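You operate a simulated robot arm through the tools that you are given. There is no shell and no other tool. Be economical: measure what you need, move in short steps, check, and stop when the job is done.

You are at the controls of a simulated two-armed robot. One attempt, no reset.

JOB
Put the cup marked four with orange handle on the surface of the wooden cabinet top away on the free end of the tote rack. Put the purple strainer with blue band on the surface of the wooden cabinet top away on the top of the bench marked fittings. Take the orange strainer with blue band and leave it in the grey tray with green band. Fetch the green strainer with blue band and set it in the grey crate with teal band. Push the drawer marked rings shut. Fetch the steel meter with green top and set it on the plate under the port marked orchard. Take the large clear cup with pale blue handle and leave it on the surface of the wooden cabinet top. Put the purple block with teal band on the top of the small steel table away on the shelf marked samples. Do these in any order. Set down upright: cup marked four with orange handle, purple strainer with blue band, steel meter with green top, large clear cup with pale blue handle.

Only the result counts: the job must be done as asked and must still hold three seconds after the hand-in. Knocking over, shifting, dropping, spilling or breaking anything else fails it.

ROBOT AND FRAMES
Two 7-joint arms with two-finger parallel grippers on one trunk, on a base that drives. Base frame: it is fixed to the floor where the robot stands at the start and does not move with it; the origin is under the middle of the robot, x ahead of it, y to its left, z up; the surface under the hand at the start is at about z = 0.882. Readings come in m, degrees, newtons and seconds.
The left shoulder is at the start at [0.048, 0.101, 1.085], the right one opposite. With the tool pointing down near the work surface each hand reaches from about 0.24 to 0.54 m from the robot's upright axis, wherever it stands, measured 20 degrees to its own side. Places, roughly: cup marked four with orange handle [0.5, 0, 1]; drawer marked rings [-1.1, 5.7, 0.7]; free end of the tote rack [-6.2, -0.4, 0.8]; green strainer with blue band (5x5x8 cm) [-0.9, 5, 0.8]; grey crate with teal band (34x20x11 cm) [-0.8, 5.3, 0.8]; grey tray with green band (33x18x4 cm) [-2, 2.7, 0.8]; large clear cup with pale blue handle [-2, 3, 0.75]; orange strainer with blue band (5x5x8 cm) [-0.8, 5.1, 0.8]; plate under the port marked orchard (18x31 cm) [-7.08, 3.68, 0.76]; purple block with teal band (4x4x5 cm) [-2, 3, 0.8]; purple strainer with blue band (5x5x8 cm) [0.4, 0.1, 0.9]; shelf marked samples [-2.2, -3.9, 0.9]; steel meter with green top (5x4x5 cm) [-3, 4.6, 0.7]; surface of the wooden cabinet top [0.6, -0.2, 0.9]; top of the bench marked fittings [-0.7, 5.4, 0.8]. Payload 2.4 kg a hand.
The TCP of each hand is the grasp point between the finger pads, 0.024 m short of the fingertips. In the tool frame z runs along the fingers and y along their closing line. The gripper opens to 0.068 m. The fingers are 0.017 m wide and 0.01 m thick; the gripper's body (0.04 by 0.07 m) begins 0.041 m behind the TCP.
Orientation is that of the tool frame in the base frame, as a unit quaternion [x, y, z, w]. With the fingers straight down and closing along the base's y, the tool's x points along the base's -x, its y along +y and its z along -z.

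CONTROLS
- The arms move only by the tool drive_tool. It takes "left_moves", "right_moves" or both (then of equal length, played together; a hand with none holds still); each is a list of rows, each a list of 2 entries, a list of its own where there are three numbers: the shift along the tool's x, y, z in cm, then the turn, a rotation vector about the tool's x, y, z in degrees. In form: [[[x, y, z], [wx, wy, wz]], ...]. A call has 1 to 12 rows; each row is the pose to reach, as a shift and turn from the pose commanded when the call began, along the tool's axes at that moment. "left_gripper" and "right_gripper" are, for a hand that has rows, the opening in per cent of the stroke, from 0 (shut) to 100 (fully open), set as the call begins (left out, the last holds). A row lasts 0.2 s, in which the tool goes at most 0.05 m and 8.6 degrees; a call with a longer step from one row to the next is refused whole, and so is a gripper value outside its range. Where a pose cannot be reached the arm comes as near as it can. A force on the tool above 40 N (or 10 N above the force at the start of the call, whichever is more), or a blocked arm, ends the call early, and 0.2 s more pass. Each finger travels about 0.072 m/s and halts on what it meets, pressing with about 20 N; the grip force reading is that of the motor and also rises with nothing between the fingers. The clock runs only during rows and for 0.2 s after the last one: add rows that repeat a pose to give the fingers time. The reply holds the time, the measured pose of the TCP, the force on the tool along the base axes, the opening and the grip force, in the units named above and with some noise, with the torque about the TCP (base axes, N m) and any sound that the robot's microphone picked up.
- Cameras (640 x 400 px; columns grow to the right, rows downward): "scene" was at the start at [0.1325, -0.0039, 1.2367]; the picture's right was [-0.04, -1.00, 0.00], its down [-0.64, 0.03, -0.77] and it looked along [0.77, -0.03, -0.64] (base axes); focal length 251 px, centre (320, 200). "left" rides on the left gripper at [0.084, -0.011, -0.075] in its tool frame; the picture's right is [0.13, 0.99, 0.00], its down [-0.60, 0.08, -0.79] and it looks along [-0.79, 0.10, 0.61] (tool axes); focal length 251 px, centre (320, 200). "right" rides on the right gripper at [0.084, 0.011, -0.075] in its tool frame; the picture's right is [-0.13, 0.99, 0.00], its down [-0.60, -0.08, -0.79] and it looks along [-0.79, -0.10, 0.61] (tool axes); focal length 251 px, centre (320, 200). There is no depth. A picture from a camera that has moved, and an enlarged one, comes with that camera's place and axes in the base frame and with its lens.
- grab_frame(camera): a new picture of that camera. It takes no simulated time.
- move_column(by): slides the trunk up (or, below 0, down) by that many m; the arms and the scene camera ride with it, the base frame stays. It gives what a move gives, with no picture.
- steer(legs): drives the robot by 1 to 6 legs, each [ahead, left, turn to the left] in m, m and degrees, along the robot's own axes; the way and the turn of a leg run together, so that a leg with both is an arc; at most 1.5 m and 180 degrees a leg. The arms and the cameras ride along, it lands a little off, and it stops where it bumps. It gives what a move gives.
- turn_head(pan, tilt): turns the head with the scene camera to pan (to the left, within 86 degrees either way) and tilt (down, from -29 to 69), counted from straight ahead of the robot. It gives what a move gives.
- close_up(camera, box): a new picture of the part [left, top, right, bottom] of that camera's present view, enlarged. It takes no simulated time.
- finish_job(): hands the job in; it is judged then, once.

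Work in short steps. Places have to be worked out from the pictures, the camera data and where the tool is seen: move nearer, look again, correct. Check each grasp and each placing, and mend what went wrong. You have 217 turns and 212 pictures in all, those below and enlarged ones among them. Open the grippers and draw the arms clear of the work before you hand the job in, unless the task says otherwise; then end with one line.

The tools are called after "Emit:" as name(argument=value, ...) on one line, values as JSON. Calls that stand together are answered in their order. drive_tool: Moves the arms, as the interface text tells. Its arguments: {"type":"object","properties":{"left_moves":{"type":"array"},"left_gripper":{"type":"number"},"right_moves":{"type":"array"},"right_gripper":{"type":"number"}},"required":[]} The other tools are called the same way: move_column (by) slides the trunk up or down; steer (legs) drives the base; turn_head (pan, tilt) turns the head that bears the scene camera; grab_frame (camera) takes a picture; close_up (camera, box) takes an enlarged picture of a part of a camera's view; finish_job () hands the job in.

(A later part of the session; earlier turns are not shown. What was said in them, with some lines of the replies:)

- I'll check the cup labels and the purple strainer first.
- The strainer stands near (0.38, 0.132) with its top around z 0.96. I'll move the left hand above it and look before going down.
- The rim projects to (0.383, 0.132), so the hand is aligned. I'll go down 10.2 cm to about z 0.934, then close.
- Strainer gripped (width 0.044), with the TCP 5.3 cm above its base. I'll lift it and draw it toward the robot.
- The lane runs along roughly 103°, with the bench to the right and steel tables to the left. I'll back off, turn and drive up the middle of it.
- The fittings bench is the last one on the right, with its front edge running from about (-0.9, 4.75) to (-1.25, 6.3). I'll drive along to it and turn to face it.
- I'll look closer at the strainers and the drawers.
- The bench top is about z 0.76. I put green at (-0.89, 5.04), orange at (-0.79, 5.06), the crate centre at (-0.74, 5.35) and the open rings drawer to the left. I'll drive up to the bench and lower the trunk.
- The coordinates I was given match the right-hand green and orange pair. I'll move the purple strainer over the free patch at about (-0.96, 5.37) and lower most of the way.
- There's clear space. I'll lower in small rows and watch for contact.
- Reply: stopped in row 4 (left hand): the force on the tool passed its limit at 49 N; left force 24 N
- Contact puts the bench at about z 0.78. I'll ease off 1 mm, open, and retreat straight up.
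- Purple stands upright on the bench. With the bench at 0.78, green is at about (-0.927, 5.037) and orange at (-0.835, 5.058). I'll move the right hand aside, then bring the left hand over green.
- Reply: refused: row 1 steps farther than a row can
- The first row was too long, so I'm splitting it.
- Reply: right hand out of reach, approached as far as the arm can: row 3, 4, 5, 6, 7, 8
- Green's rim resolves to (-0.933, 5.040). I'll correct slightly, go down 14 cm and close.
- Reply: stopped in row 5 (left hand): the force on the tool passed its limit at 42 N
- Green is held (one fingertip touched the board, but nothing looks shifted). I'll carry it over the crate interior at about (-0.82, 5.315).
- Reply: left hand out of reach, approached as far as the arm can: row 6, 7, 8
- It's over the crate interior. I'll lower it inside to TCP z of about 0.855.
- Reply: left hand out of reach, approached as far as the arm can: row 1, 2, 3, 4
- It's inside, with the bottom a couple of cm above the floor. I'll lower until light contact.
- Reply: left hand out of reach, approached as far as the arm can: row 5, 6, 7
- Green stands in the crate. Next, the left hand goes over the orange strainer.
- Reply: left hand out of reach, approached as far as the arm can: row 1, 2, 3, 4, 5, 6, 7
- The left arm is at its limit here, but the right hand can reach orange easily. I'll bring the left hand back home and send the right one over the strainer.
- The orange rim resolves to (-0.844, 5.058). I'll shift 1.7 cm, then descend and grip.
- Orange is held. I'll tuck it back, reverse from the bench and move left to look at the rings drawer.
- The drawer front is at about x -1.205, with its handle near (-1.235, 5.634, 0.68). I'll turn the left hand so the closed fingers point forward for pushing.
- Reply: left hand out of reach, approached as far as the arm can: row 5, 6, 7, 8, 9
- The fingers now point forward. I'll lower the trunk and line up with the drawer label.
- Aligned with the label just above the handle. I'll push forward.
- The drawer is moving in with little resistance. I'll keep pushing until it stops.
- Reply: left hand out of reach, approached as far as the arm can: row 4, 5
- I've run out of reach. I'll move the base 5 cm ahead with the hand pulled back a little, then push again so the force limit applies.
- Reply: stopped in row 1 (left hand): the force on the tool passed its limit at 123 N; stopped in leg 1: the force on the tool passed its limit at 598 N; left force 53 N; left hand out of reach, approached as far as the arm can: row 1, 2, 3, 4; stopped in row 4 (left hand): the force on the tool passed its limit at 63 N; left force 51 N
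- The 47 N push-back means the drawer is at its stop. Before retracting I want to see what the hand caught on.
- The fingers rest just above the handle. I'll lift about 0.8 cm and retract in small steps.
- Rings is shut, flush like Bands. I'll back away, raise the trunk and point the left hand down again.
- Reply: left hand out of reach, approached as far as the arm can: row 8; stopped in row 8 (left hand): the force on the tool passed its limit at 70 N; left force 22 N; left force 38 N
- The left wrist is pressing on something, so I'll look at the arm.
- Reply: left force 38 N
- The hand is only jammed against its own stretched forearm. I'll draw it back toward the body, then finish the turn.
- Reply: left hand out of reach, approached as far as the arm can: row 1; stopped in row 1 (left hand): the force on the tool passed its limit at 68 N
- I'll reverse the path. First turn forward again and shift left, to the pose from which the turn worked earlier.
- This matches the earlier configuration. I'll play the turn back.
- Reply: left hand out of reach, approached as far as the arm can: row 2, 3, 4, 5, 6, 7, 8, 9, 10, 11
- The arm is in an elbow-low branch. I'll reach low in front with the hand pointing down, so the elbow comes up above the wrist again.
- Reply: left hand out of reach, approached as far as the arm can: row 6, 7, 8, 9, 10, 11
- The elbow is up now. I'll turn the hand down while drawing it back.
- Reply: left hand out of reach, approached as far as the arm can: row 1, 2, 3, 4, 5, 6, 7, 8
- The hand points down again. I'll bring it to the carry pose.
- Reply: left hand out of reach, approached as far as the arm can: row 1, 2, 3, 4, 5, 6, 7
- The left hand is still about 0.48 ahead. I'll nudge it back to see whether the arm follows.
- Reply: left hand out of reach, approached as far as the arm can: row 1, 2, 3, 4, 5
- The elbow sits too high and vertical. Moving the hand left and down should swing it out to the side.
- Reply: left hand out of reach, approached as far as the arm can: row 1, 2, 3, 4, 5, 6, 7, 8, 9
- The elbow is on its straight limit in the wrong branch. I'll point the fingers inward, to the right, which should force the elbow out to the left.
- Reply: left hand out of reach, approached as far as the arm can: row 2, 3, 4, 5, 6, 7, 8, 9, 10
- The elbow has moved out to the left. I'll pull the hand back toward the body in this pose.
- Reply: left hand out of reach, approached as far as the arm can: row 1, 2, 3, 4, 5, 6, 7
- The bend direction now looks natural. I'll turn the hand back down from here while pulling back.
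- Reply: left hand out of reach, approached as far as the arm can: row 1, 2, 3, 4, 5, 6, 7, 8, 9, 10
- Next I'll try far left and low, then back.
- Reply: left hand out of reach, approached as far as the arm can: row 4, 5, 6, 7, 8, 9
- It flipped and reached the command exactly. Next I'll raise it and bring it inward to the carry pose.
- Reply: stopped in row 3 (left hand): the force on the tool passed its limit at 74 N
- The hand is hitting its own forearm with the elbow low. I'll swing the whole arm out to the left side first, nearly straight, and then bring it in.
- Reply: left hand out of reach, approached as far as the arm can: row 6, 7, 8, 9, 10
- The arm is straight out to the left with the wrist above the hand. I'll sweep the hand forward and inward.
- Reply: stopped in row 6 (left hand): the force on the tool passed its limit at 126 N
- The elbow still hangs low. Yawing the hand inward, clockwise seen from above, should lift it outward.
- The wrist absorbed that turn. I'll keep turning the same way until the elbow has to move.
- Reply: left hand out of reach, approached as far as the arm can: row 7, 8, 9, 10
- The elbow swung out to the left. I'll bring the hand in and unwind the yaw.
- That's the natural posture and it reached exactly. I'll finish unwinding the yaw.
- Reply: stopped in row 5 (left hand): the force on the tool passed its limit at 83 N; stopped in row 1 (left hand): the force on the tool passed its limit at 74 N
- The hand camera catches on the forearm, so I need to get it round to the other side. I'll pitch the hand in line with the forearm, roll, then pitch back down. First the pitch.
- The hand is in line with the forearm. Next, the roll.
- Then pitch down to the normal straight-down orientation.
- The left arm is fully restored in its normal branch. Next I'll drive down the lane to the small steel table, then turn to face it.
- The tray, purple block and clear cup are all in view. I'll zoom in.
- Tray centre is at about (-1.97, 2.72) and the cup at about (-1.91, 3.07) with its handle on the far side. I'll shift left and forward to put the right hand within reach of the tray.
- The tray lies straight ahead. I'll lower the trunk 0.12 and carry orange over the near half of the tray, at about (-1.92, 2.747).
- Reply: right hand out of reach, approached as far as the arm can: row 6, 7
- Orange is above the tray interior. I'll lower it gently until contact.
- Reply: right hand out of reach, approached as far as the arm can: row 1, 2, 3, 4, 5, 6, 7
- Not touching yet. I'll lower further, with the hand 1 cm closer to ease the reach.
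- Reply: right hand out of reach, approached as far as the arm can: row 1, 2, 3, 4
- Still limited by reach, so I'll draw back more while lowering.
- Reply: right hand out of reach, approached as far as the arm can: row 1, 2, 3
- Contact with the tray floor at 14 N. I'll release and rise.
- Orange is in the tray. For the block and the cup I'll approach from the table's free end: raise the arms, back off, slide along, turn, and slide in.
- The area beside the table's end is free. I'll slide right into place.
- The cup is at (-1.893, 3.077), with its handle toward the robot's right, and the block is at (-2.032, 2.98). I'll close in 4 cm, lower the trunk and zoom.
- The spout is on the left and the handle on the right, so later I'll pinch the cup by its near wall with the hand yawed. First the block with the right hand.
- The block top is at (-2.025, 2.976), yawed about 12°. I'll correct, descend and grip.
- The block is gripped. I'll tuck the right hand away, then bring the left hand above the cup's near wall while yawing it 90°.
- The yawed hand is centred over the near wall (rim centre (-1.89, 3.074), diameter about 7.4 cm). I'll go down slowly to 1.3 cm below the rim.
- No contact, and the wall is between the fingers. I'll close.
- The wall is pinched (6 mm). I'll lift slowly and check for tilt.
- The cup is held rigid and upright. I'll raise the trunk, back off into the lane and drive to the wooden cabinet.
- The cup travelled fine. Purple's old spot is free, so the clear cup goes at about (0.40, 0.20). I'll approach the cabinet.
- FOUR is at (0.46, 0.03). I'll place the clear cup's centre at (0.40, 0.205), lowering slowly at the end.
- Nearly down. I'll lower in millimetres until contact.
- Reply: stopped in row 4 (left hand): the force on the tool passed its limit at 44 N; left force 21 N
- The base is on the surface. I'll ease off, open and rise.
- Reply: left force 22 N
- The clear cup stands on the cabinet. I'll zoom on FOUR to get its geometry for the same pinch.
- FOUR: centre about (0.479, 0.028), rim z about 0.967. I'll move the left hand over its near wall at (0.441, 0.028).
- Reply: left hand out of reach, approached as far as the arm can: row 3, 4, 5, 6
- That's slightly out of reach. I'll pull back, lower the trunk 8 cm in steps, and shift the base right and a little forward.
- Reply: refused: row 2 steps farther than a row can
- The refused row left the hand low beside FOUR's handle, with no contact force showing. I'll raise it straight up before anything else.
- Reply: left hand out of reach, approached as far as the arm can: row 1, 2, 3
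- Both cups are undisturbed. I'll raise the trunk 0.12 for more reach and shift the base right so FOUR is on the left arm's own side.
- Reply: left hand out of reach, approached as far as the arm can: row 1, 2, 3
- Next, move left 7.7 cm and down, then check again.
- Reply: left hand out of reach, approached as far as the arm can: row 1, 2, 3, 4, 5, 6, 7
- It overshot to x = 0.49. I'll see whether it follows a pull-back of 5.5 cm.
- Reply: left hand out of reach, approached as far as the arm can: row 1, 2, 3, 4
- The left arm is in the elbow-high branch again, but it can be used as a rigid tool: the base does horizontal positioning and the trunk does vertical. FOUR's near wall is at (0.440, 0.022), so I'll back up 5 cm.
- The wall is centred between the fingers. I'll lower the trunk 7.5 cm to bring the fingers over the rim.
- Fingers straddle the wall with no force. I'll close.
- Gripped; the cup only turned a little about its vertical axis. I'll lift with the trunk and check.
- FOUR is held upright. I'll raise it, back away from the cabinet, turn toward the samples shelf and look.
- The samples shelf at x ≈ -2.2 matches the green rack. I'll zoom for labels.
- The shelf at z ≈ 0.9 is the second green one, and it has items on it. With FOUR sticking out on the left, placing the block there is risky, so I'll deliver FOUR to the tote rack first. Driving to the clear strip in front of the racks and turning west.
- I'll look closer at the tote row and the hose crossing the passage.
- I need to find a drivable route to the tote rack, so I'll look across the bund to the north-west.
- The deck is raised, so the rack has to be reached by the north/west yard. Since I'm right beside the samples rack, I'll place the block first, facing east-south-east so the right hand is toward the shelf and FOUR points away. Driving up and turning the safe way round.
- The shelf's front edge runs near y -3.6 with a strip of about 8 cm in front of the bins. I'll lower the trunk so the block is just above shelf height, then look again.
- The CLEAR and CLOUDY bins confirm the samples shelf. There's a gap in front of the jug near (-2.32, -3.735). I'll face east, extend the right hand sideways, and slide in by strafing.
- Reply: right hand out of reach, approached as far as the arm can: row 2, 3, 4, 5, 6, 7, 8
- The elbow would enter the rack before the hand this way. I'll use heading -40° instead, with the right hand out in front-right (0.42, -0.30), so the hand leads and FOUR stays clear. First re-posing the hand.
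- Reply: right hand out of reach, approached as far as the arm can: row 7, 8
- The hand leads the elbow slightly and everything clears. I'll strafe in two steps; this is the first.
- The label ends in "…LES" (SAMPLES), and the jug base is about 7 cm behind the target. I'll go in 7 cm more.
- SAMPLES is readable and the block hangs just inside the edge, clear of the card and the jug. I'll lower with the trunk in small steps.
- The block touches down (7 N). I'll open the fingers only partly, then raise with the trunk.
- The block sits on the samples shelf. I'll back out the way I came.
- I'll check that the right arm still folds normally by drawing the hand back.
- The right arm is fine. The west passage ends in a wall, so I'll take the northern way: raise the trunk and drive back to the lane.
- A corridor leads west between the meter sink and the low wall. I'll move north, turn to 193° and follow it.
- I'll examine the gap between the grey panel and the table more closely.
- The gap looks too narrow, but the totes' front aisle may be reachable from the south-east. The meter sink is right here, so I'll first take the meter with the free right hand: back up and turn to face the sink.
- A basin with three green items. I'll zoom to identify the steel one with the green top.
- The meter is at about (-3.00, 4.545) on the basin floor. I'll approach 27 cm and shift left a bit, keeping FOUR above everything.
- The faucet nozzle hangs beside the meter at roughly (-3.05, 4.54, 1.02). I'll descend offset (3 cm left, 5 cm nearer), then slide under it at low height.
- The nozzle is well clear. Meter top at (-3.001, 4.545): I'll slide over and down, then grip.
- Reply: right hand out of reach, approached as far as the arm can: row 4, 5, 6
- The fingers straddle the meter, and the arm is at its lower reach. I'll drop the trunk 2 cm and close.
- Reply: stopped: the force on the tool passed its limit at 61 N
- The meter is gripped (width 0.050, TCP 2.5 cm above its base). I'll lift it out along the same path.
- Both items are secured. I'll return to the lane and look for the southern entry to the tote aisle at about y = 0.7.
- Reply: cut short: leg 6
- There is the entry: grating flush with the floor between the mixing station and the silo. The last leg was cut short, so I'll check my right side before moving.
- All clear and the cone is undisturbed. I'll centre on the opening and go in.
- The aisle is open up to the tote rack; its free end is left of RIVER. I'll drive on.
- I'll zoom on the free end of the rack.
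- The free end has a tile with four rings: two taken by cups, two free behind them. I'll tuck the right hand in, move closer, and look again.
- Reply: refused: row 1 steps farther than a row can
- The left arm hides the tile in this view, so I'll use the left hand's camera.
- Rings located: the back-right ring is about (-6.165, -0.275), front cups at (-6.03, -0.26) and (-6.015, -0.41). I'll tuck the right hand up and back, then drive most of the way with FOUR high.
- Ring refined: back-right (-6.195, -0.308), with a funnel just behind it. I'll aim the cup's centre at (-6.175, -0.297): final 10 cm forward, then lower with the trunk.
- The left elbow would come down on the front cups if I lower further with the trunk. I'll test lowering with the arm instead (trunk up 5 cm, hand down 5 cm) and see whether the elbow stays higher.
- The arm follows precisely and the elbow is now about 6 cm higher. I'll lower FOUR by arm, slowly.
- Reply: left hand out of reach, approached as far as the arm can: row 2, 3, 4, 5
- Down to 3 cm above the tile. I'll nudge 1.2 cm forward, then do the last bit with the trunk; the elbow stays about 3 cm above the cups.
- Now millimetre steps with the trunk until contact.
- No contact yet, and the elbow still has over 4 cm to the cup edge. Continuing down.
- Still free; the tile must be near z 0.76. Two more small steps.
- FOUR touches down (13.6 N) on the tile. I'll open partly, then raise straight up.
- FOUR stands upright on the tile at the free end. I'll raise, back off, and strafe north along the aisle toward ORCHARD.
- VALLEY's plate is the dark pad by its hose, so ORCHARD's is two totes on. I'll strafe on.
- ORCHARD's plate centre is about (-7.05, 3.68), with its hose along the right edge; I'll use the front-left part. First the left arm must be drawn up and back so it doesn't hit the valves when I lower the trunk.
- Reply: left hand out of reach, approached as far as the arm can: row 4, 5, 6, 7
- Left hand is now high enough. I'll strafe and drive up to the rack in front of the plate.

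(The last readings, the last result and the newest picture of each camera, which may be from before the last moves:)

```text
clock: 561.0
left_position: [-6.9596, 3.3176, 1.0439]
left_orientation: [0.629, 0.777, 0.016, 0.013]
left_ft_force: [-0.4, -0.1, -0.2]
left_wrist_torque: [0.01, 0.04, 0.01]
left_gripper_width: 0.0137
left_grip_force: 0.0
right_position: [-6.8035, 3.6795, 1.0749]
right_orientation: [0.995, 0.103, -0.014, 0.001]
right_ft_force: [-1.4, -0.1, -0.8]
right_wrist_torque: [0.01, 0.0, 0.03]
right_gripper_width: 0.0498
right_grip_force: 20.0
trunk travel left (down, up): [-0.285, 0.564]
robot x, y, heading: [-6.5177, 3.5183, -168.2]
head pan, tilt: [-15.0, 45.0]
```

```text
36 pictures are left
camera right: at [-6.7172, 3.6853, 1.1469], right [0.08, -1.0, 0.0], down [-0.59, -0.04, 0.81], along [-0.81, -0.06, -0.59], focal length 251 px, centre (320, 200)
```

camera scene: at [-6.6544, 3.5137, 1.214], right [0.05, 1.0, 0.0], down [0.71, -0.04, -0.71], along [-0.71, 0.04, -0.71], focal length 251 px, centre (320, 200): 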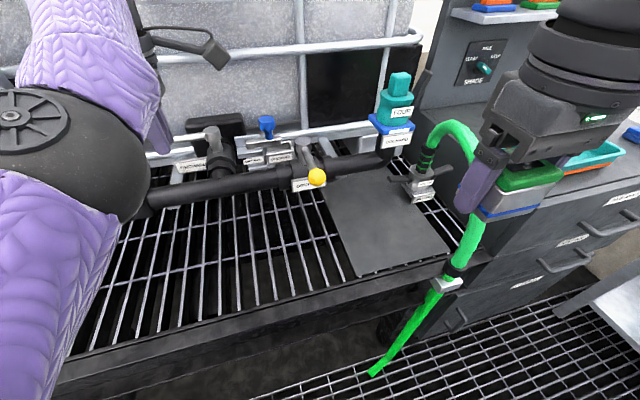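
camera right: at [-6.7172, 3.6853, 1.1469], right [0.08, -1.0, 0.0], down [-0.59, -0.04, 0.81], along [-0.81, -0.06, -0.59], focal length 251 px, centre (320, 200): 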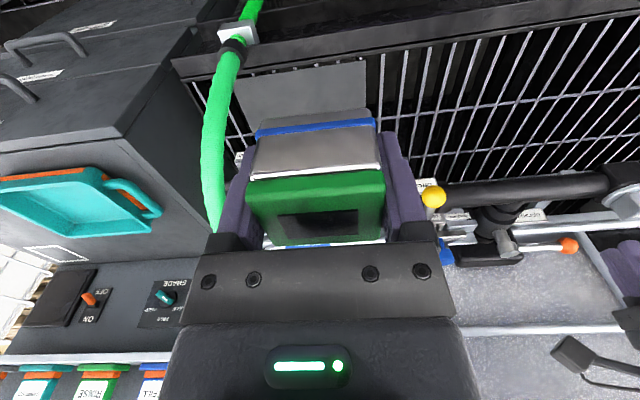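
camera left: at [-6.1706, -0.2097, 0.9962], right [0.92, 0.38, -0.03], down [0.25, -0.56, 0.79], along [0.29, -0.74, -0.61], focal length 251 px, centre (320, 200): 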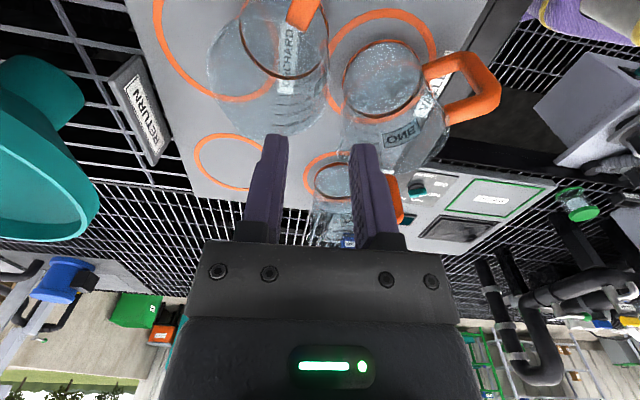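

The plate's left-front area is clear. I'll move the meter over (-6.97, 3.645) and lower most of the way.

Emit:
drive_tool(right_moves=[[[-4.3, 0, 0], [0, 0, 0]], [[-8.5, 0, 0], [0, 0, 0]], [[-12.8, 0, 0], [0, 0, 0]], [[-17, 0, 0], [0, 0, 0]], [[-17, 0, 4.5], [0, 0, 0]], [[-17, 0, 9], [0, 0, 0]], [[-17, 0, 13.5], [0, 0, 0]], [[-17, 0, 18], [0, 0, 0]], [[-17, 0, 22], [0, 0, 0]], [[-17, 0, 24.5], [0, 0, 0]]])

Emit:
grab_frame(camera="scene")

Emit:
grab_frame(camera="right")

```text
clock: 563.2
left_position: [-6.9599, 3.3174, 1.0437]
left_orientation: [0.629, 0.777, 0.017, 0.013]
left_ft_force: [0.4, 0.9, -0.1]
left_wrist_torque: [-0.01, -0.01, 0.0]
left_gripper_width: 0.0136
left_grip_force: 0.1
right_position: [-6.9775, 3.6427, 0.8346]
right_orientation: [0.995, 0.103, -0.014, 0.001]
right_ft_force: [-0.7, -0.2, -1.2]
right_wrist_torque: [0.01, -0.05, 0.04]
right_gripper_width: 0.05
right_grip_force: 19.7
trunk travel left (down, up): [-0.285, 0.564]
robot x, y, heading: [-6.52, 3.5212, -168.0]
head pan, tilt: [-15.0, 45.0]
```

```text
35 pictures are left
camera scene: at [-6.6545, 3.5138, 1.214], right [0.05, 1.0, 0.0], down [0.71, -0.04, -0.71], along [-0.71, 0.04, -0.71], focal length 251 px, centre (320, 200)
```

scene: 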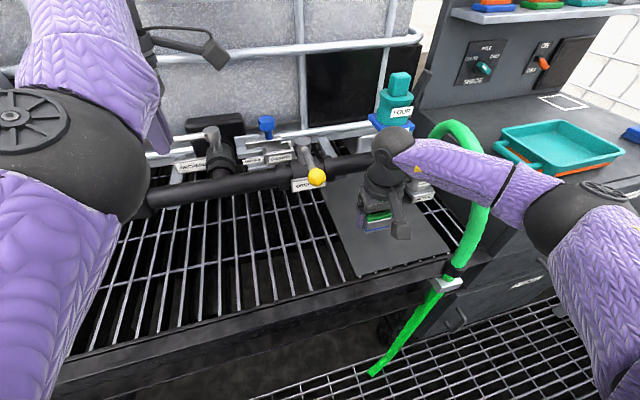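

```text
34 pictures are left
camera right: at [-6.8908, 3.6486, 0.9068], right [0.08, -1.0, 0.0], down [-0.59, -0.04, 0.81], along [-0.81, -0.06, -0.59], focal length 251 px, centre (320, 200)
```

right: 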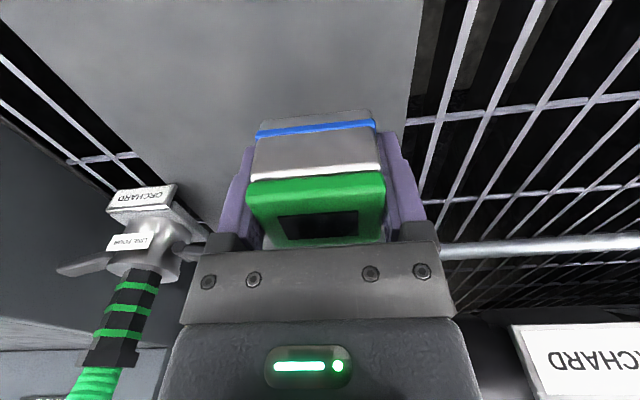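

The meter is over the plate, with forces near zero. I'll lower gently, watching forces because of the hose near the forearm.

Emit:
drive_tool(right_moves=[[[0, 0, 1], [0, 0, 0]], [[0, 0, 2], [0, 0, 0]], [[0, 0, 3], [0, 0, 0]], [[0, 0, 3.6], [0, 0, 0]]])

Emit:
close_up(camera="scene", box=[300, 100, 540, 300])

```text
clock: 564.2
left_position: [-6.9605, 3.3178, 1.0425]
left_orientation: [0.629, 0.777, 0.017, 0.013]
left_ft_force: [-0.6, -1.2, 0.4]
left_wrist_torque: [-0.01, -0.02, 0.02]
left_gripper_width: 0.0134
left_grip_force: 0.0
right_position: [-6.9778, 3.6418, 0.7984]
right_orientation: [0.995, 0.103, -0.013, 0.002]
right_ft_force: [0.5, 1.0, -1.1]
right_wrist_torque: [0.01, 0.0, 0.0]
right_gripper_width: 0.05
right_grip_force: 20.1
trunk travel left (down, up): [-0.285, 0.564]
robot x, y, heading: [-6.5199, 3.5217, -168.0]
head pan, tilt: [-15.0, 45.0]
```

```text
2.00 times, centred on (420, 200) of scene
camera zoom: at [-6.6545, 3.5138, 1.214], right [0.05, 1.0, 0.0], down [0.71, -0.04, -0.71], along [-0.71, 0.04, -0.71], focal length 502 px, centre (120, 200)
```

zoom: 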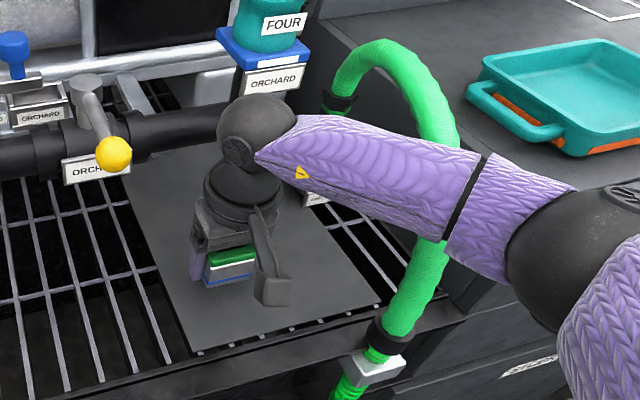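

The hose is unchanged. Final millimetres down.

Emit:
drive_tool(right_moves=[[[0, 0, 0.4], [0, 0, 0]], [[0, 0, 0.8], [0, 0, 0]], [[0, 0, 1.2], [0, 0, 0]]])

```text
clock: 565.0
left_position: [-6.9611, 3.3191, 1.0422]
left_orientation: [0.629, 0.777, 0.016, 0.013]
left_ft_force: [-0.3, 0.1, 0.4]
left_wrist_torque: [0.01, 0.0, 0.03]
left_gripper_width: 0.0135
left_grip_force: 0.0
right_position: [-6.9778, 3.6413, 0.7874]
right_orientation: [0.995, 0.104, -0.013, 0.002]
right_ft_force: [-1.1, -0.1, -0.9]
right_wrist_torque: [0.0, 0.0, 0.01]
right_gripper_width: 0.0498
right_grip_force: 19.8
trunk travel left (down, up): [-0.285, 0.564]
robot x, y, heading: [-6.5207, 3.519, -168.3]
head pan, tilt: [-15.0, 45.0]
```

Emit:
drive_tool(right_moves=[[[0, 0, 0.4], [0, 0, 0]], [[0, 0, 0.8], [0, 0, 0]], [[0, 0, 1.2], [0, 0, 0]], [[0, 0, 1.6], [0, 0, 0]]])

Emit:
grab_frame(camera="right")

```text
clock: 566.1
left_position: [-6.9588, 3.3177, 1.0442]
left_orientation: [0.63, 0.776, 0.016, 0.012]
left_ft_force: [0.2, -0.3, -0.6]
left_wrist_torque: [-0.01, 0.0, -0.03]
left_gripper_width: 0.0135
left_grip_force: 0.0
right_position: [-6.9798, 3.6406, 0.7764]
right_orientation: [0.995, 0.101, -0.02, 0.001]
right_ft_force: [3.9, 1.0, 21.7]
right_wrist_torque: [0.57, -0.16, -0.18]
right_gripper_width: 0.0498
right_grip_force: 20.3
trunk travel left (down, up): [-0.285, 0.564]
robot x, y, heading: [-6.5188, 3.5168, -168.2]
head pan, tilt: [-15.0, 45.0]
stopped in row 4 (right hand): the force on the tool passed its limit at 43 N (the readings are from after the stop); the commanded pose is now the measured one
```

```text
32 pictures are left
camera right: at [-6.8919, 3.6484, 0.8472], right [0.07, -1.0, 0.01], down [-0.58, -0.04, 0.82], along [-0.81, -0.06, -0.58], focal length 251 px, centre (320, 200)
```

right: 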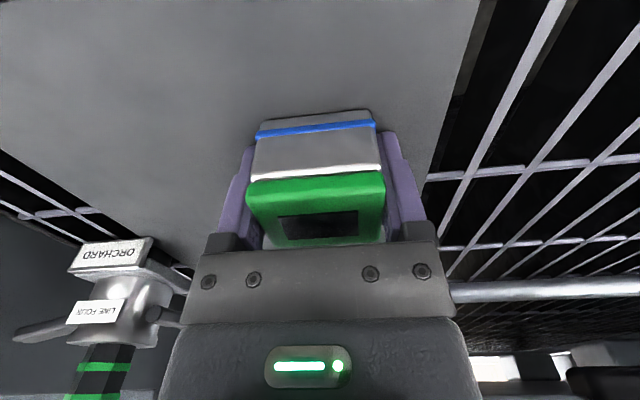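

On the plate. I'll ease up, open and rise straight, then retreat.

Emit:
drive_tool(right_moves=[[[0, 0, -0.15], [0, 0, 0]], [[0, 0, -0.15], [0, 0, 0]]])

Emit:
drive_tool(right_moves=[[[0, 0, 0], [0, 0, 0]], [[0, 0, 0], [0, 0, 0]], [[0, 0, 0], [0, 0, 0]], [[0, 0, -2], [0, 0, 0]], [[0, 0, -5], [0, 0, 0]], [[0, 0, -9], [0, 0, 0]], [[0, 0, -13], [0, 0, 0]], [[0, 0, -17.5], [0, 0, 0]], [[0, 0, -22], [0, 0, 0]], [[0, 0, -26], [0, 0, 0]]], right_gripper=100)

Emit:
drive_tool(right_moves=[[[4.5, 0, 0], [0, 0, 0]], [[9, 0, 0], [0, 0, 0]], [[13, 0, 0], [0, 0, 0]]])

Emit:
grab_frame(camera="scene")

```text
clock: 566.7
left_position: [-6.9595, 3.3167, 1.0431]
left_orientation: [0.63, 0.777, 0.016, 0.012]
left_ft_force: [0.1, 0.8, -0.4]
left_wrist_torque: [0.01, 0.02, -0.01]
left_gripper_width: 0.0137
left_grip_force: 0.1
right_position: [-6.9804, 3.6409, 0.7752]
right_orientation: [0.995, 0.102, -0.018, 0.002]
right_ft_force: [0.2, 0.3, 18.0]
right_wrist_torque: [0.24, -0.11, -0.3]
right_gripper_width: 0.0499
right_grip_force: 19.7
trunk travel left (down, up): [-0.285, 0.564]
robot x, y, heading: [-6.5207, 3.521, -168.2]
head pan, tilt: [-15.0, 45.0]
```

```text
clock: 568.9
left_position: [-6.9592, 3.3178, 1.0436]
left_orientation: [0.629, 0.777, 0.016, 0.012]
left_ft_force: [-0.7, 0.4, -0.5]
left_wrist_torque: [-0.01, 0.0, 0.0]
left_gripper_width: 0.0133
left_grip_force: 0.0
right_position: [-6.9727, 3.6425, 1.0361]
right_orientation: [0.995, 0.103, -0.017, 0.002]
right_ft_force: [-0.6, -0.1, -0.2]
right_wrist_torque: [-0.02, -0.02, -0.02]
right_gripper_width: 0.0681
right_grip_force: 0.1
trunk travel left (down, up): [-0.285, 0.564]
robot x, y, heading: [-6.521, 3.5202, -168.0]
head pan, tilt: [-15.0, 45.0]
```

```text
clock: 569.7
left_position: [-6.9606, 3.3172, 1.0419]
left_orientation: [0.629, 0.777, 0.016, 0.013]
left_ft_force: [0.4, -0.6, -0.3]
left_wrist_torque: [-0.01, 0.01, 0.03]
left_gripper_width: 0.0137
left_grip_force: 0.0
right_position: [-6.8443, 3.6709, 1.0301]
right_orientation: [0.995, 0.102, -0.017, 0.002]
right_ft_force: [0.7, -0.2, 0.0]
right_wrist_torque: [0.01, -0.01, -0.03]
right_gripper_width: 0.0679
right_grip_force: 0.0
trunk travel left (down, up): [-0.285, 0.564]
robot x, y, heading: [-6.5233, 3.5224, -168.1]
head pan, tilt: [-15.0, 45.0]
```

```text
31 pictures are left
camera scene: at [-6.6542, 3.5139, 1.214], right [0.05, 1.0, 0.0], down [0.71, -0.04, -0.71], along [-0.71, 0.04, -0.71], focal length 251 px, centre (320, 200)
```

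scene: 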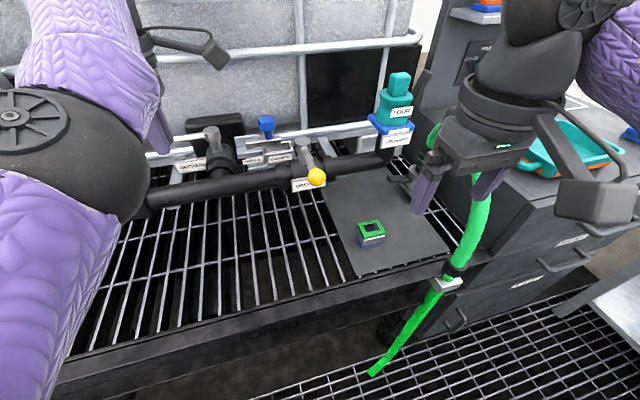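

The meter stands upright on the plate, and all eight items are done. I'll open both grippers and back clear of the rack.

Emit:
move_column(by=0.12)

Emit:
steer(legs=[[-0.35, 0, 0]])

Emit:
drive_tool(left_moves=[[[0, 0, 0], [0, 0, 0]], [[0, 0, 0], [0, 0, 0]], [[0, 0, 0], [0, 0, 0]]], left_gripper=100)

Emit:
grab_frame(camera="scene")

```text
clock: 571.2
left_position: [-6.9553, 3.3196, 1.1717]
left_orientation: [0.63, 0.777, 0.009, 0.007]
left_ft_force: [-0.6, -0.4, -0.8]
left_wrist_torque: [0.01, -0.02, 0.0]
left_gripper_width: 0.0138
left_grip_force: 0.1
right_position: [-6.8447, 3.6698, 1.1499]
right_orientation: [0.995, 0.103, -0.016, 0.002]
right_ft_force: [-0.2, 0.8, -0.5]
right_wrist_torque: [-0.01, 0.01, -0.03]
right_gripper_width: 0.068
right_grip_force: 0.1
trunk travel left (down, up): [-0.405, 0.444]
robot x, y, heading: [-6.5178, 3.5164, -168.2]
head pan, tilt: [-15.0, 45.0]
```

```text
clock: 573.4
left_position: [-6.617, 3.3909, 1.1721]
left_orientation: [0.63, 0.776, 0.009, 0.006]
left_ft_force: [-0.2, 0.7, -0.4]
left_wrist_torque: [-0.02, 0.02, -0.02]
left_gripper_width: 0.0136
left_grip_force: 0.1
right_position: [-6.5047, 3.7415, 1.1514]
right_orientation: [0.995, 0.103, -0.017, 0.001]
right_ft_force: [0.0, 0.3, 0.3]
right_wrist_torque: [-0.01, 0.02, -0.01]
right_gripper_width: 0.0678
right_grip_force: 0.1
trunk travel left (down, up): [-0.405, 0.444]
robot x, y, heading: [-6.182, 3.5929, -168.1]
head pan, tilt: [-15.0, 45.0]
```

```text
clock: 574.2
left_position: [-6.6177, 3.3894, 1.1706]
left_orientation: [0.629, 0.777, 0.009, 0.007]
left_ft_force: [-1.1, -1.2, -0.1]
left_wrist_torque: [-0.02, 0.01, 0.01]
left_gripper_width: 0.0679
left_grip_force: 0.0
right_position: [-6.5055, 3.7418, 1.1502]
right_orientation: [0.995, 0.102, -0.017, 0.002]
right_ft_force: [-0.3, 1.0, -0.2]
right_wrist_torque: [0.04, 0.03, 0.02]
right_gripper_width: 0.068
right_grip_force: 0.1
trunk travel left (down, up): [-0.405, 0.444]
robot x, y, heading: [-6.1811, 3.5895, -168.0]
head pan, tilt: [-15.0, 45.0]
```

```text
30 pictures are left
camera scene: at [-6.2955, 3.5894, 1.3351], right [0.06, 1.0, 0.0], down [0.71, -0.04, -0.71], along [-0.71, 0.04, -0.71], focal length 251 px, centre (320, 200)
```

scene: 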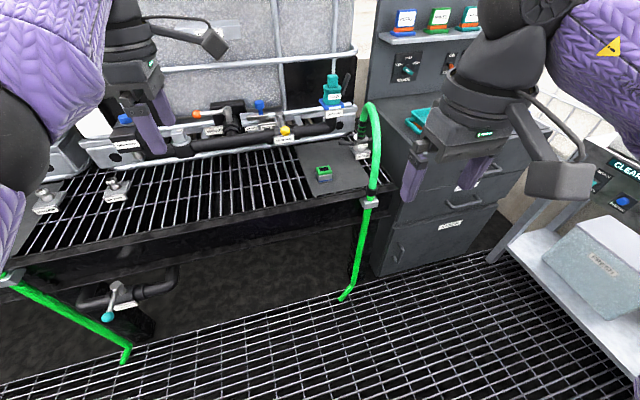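

The grippers are open, the arms are clear, and every item is in place. Handing in.

Emit:
finish_job()

```text
The job is handed in.
```

I finished all eight tasks and handed the job in: the four items that had to be upright were standing when I last saw them. I did not go back to recheck the earlier placements before handing in.
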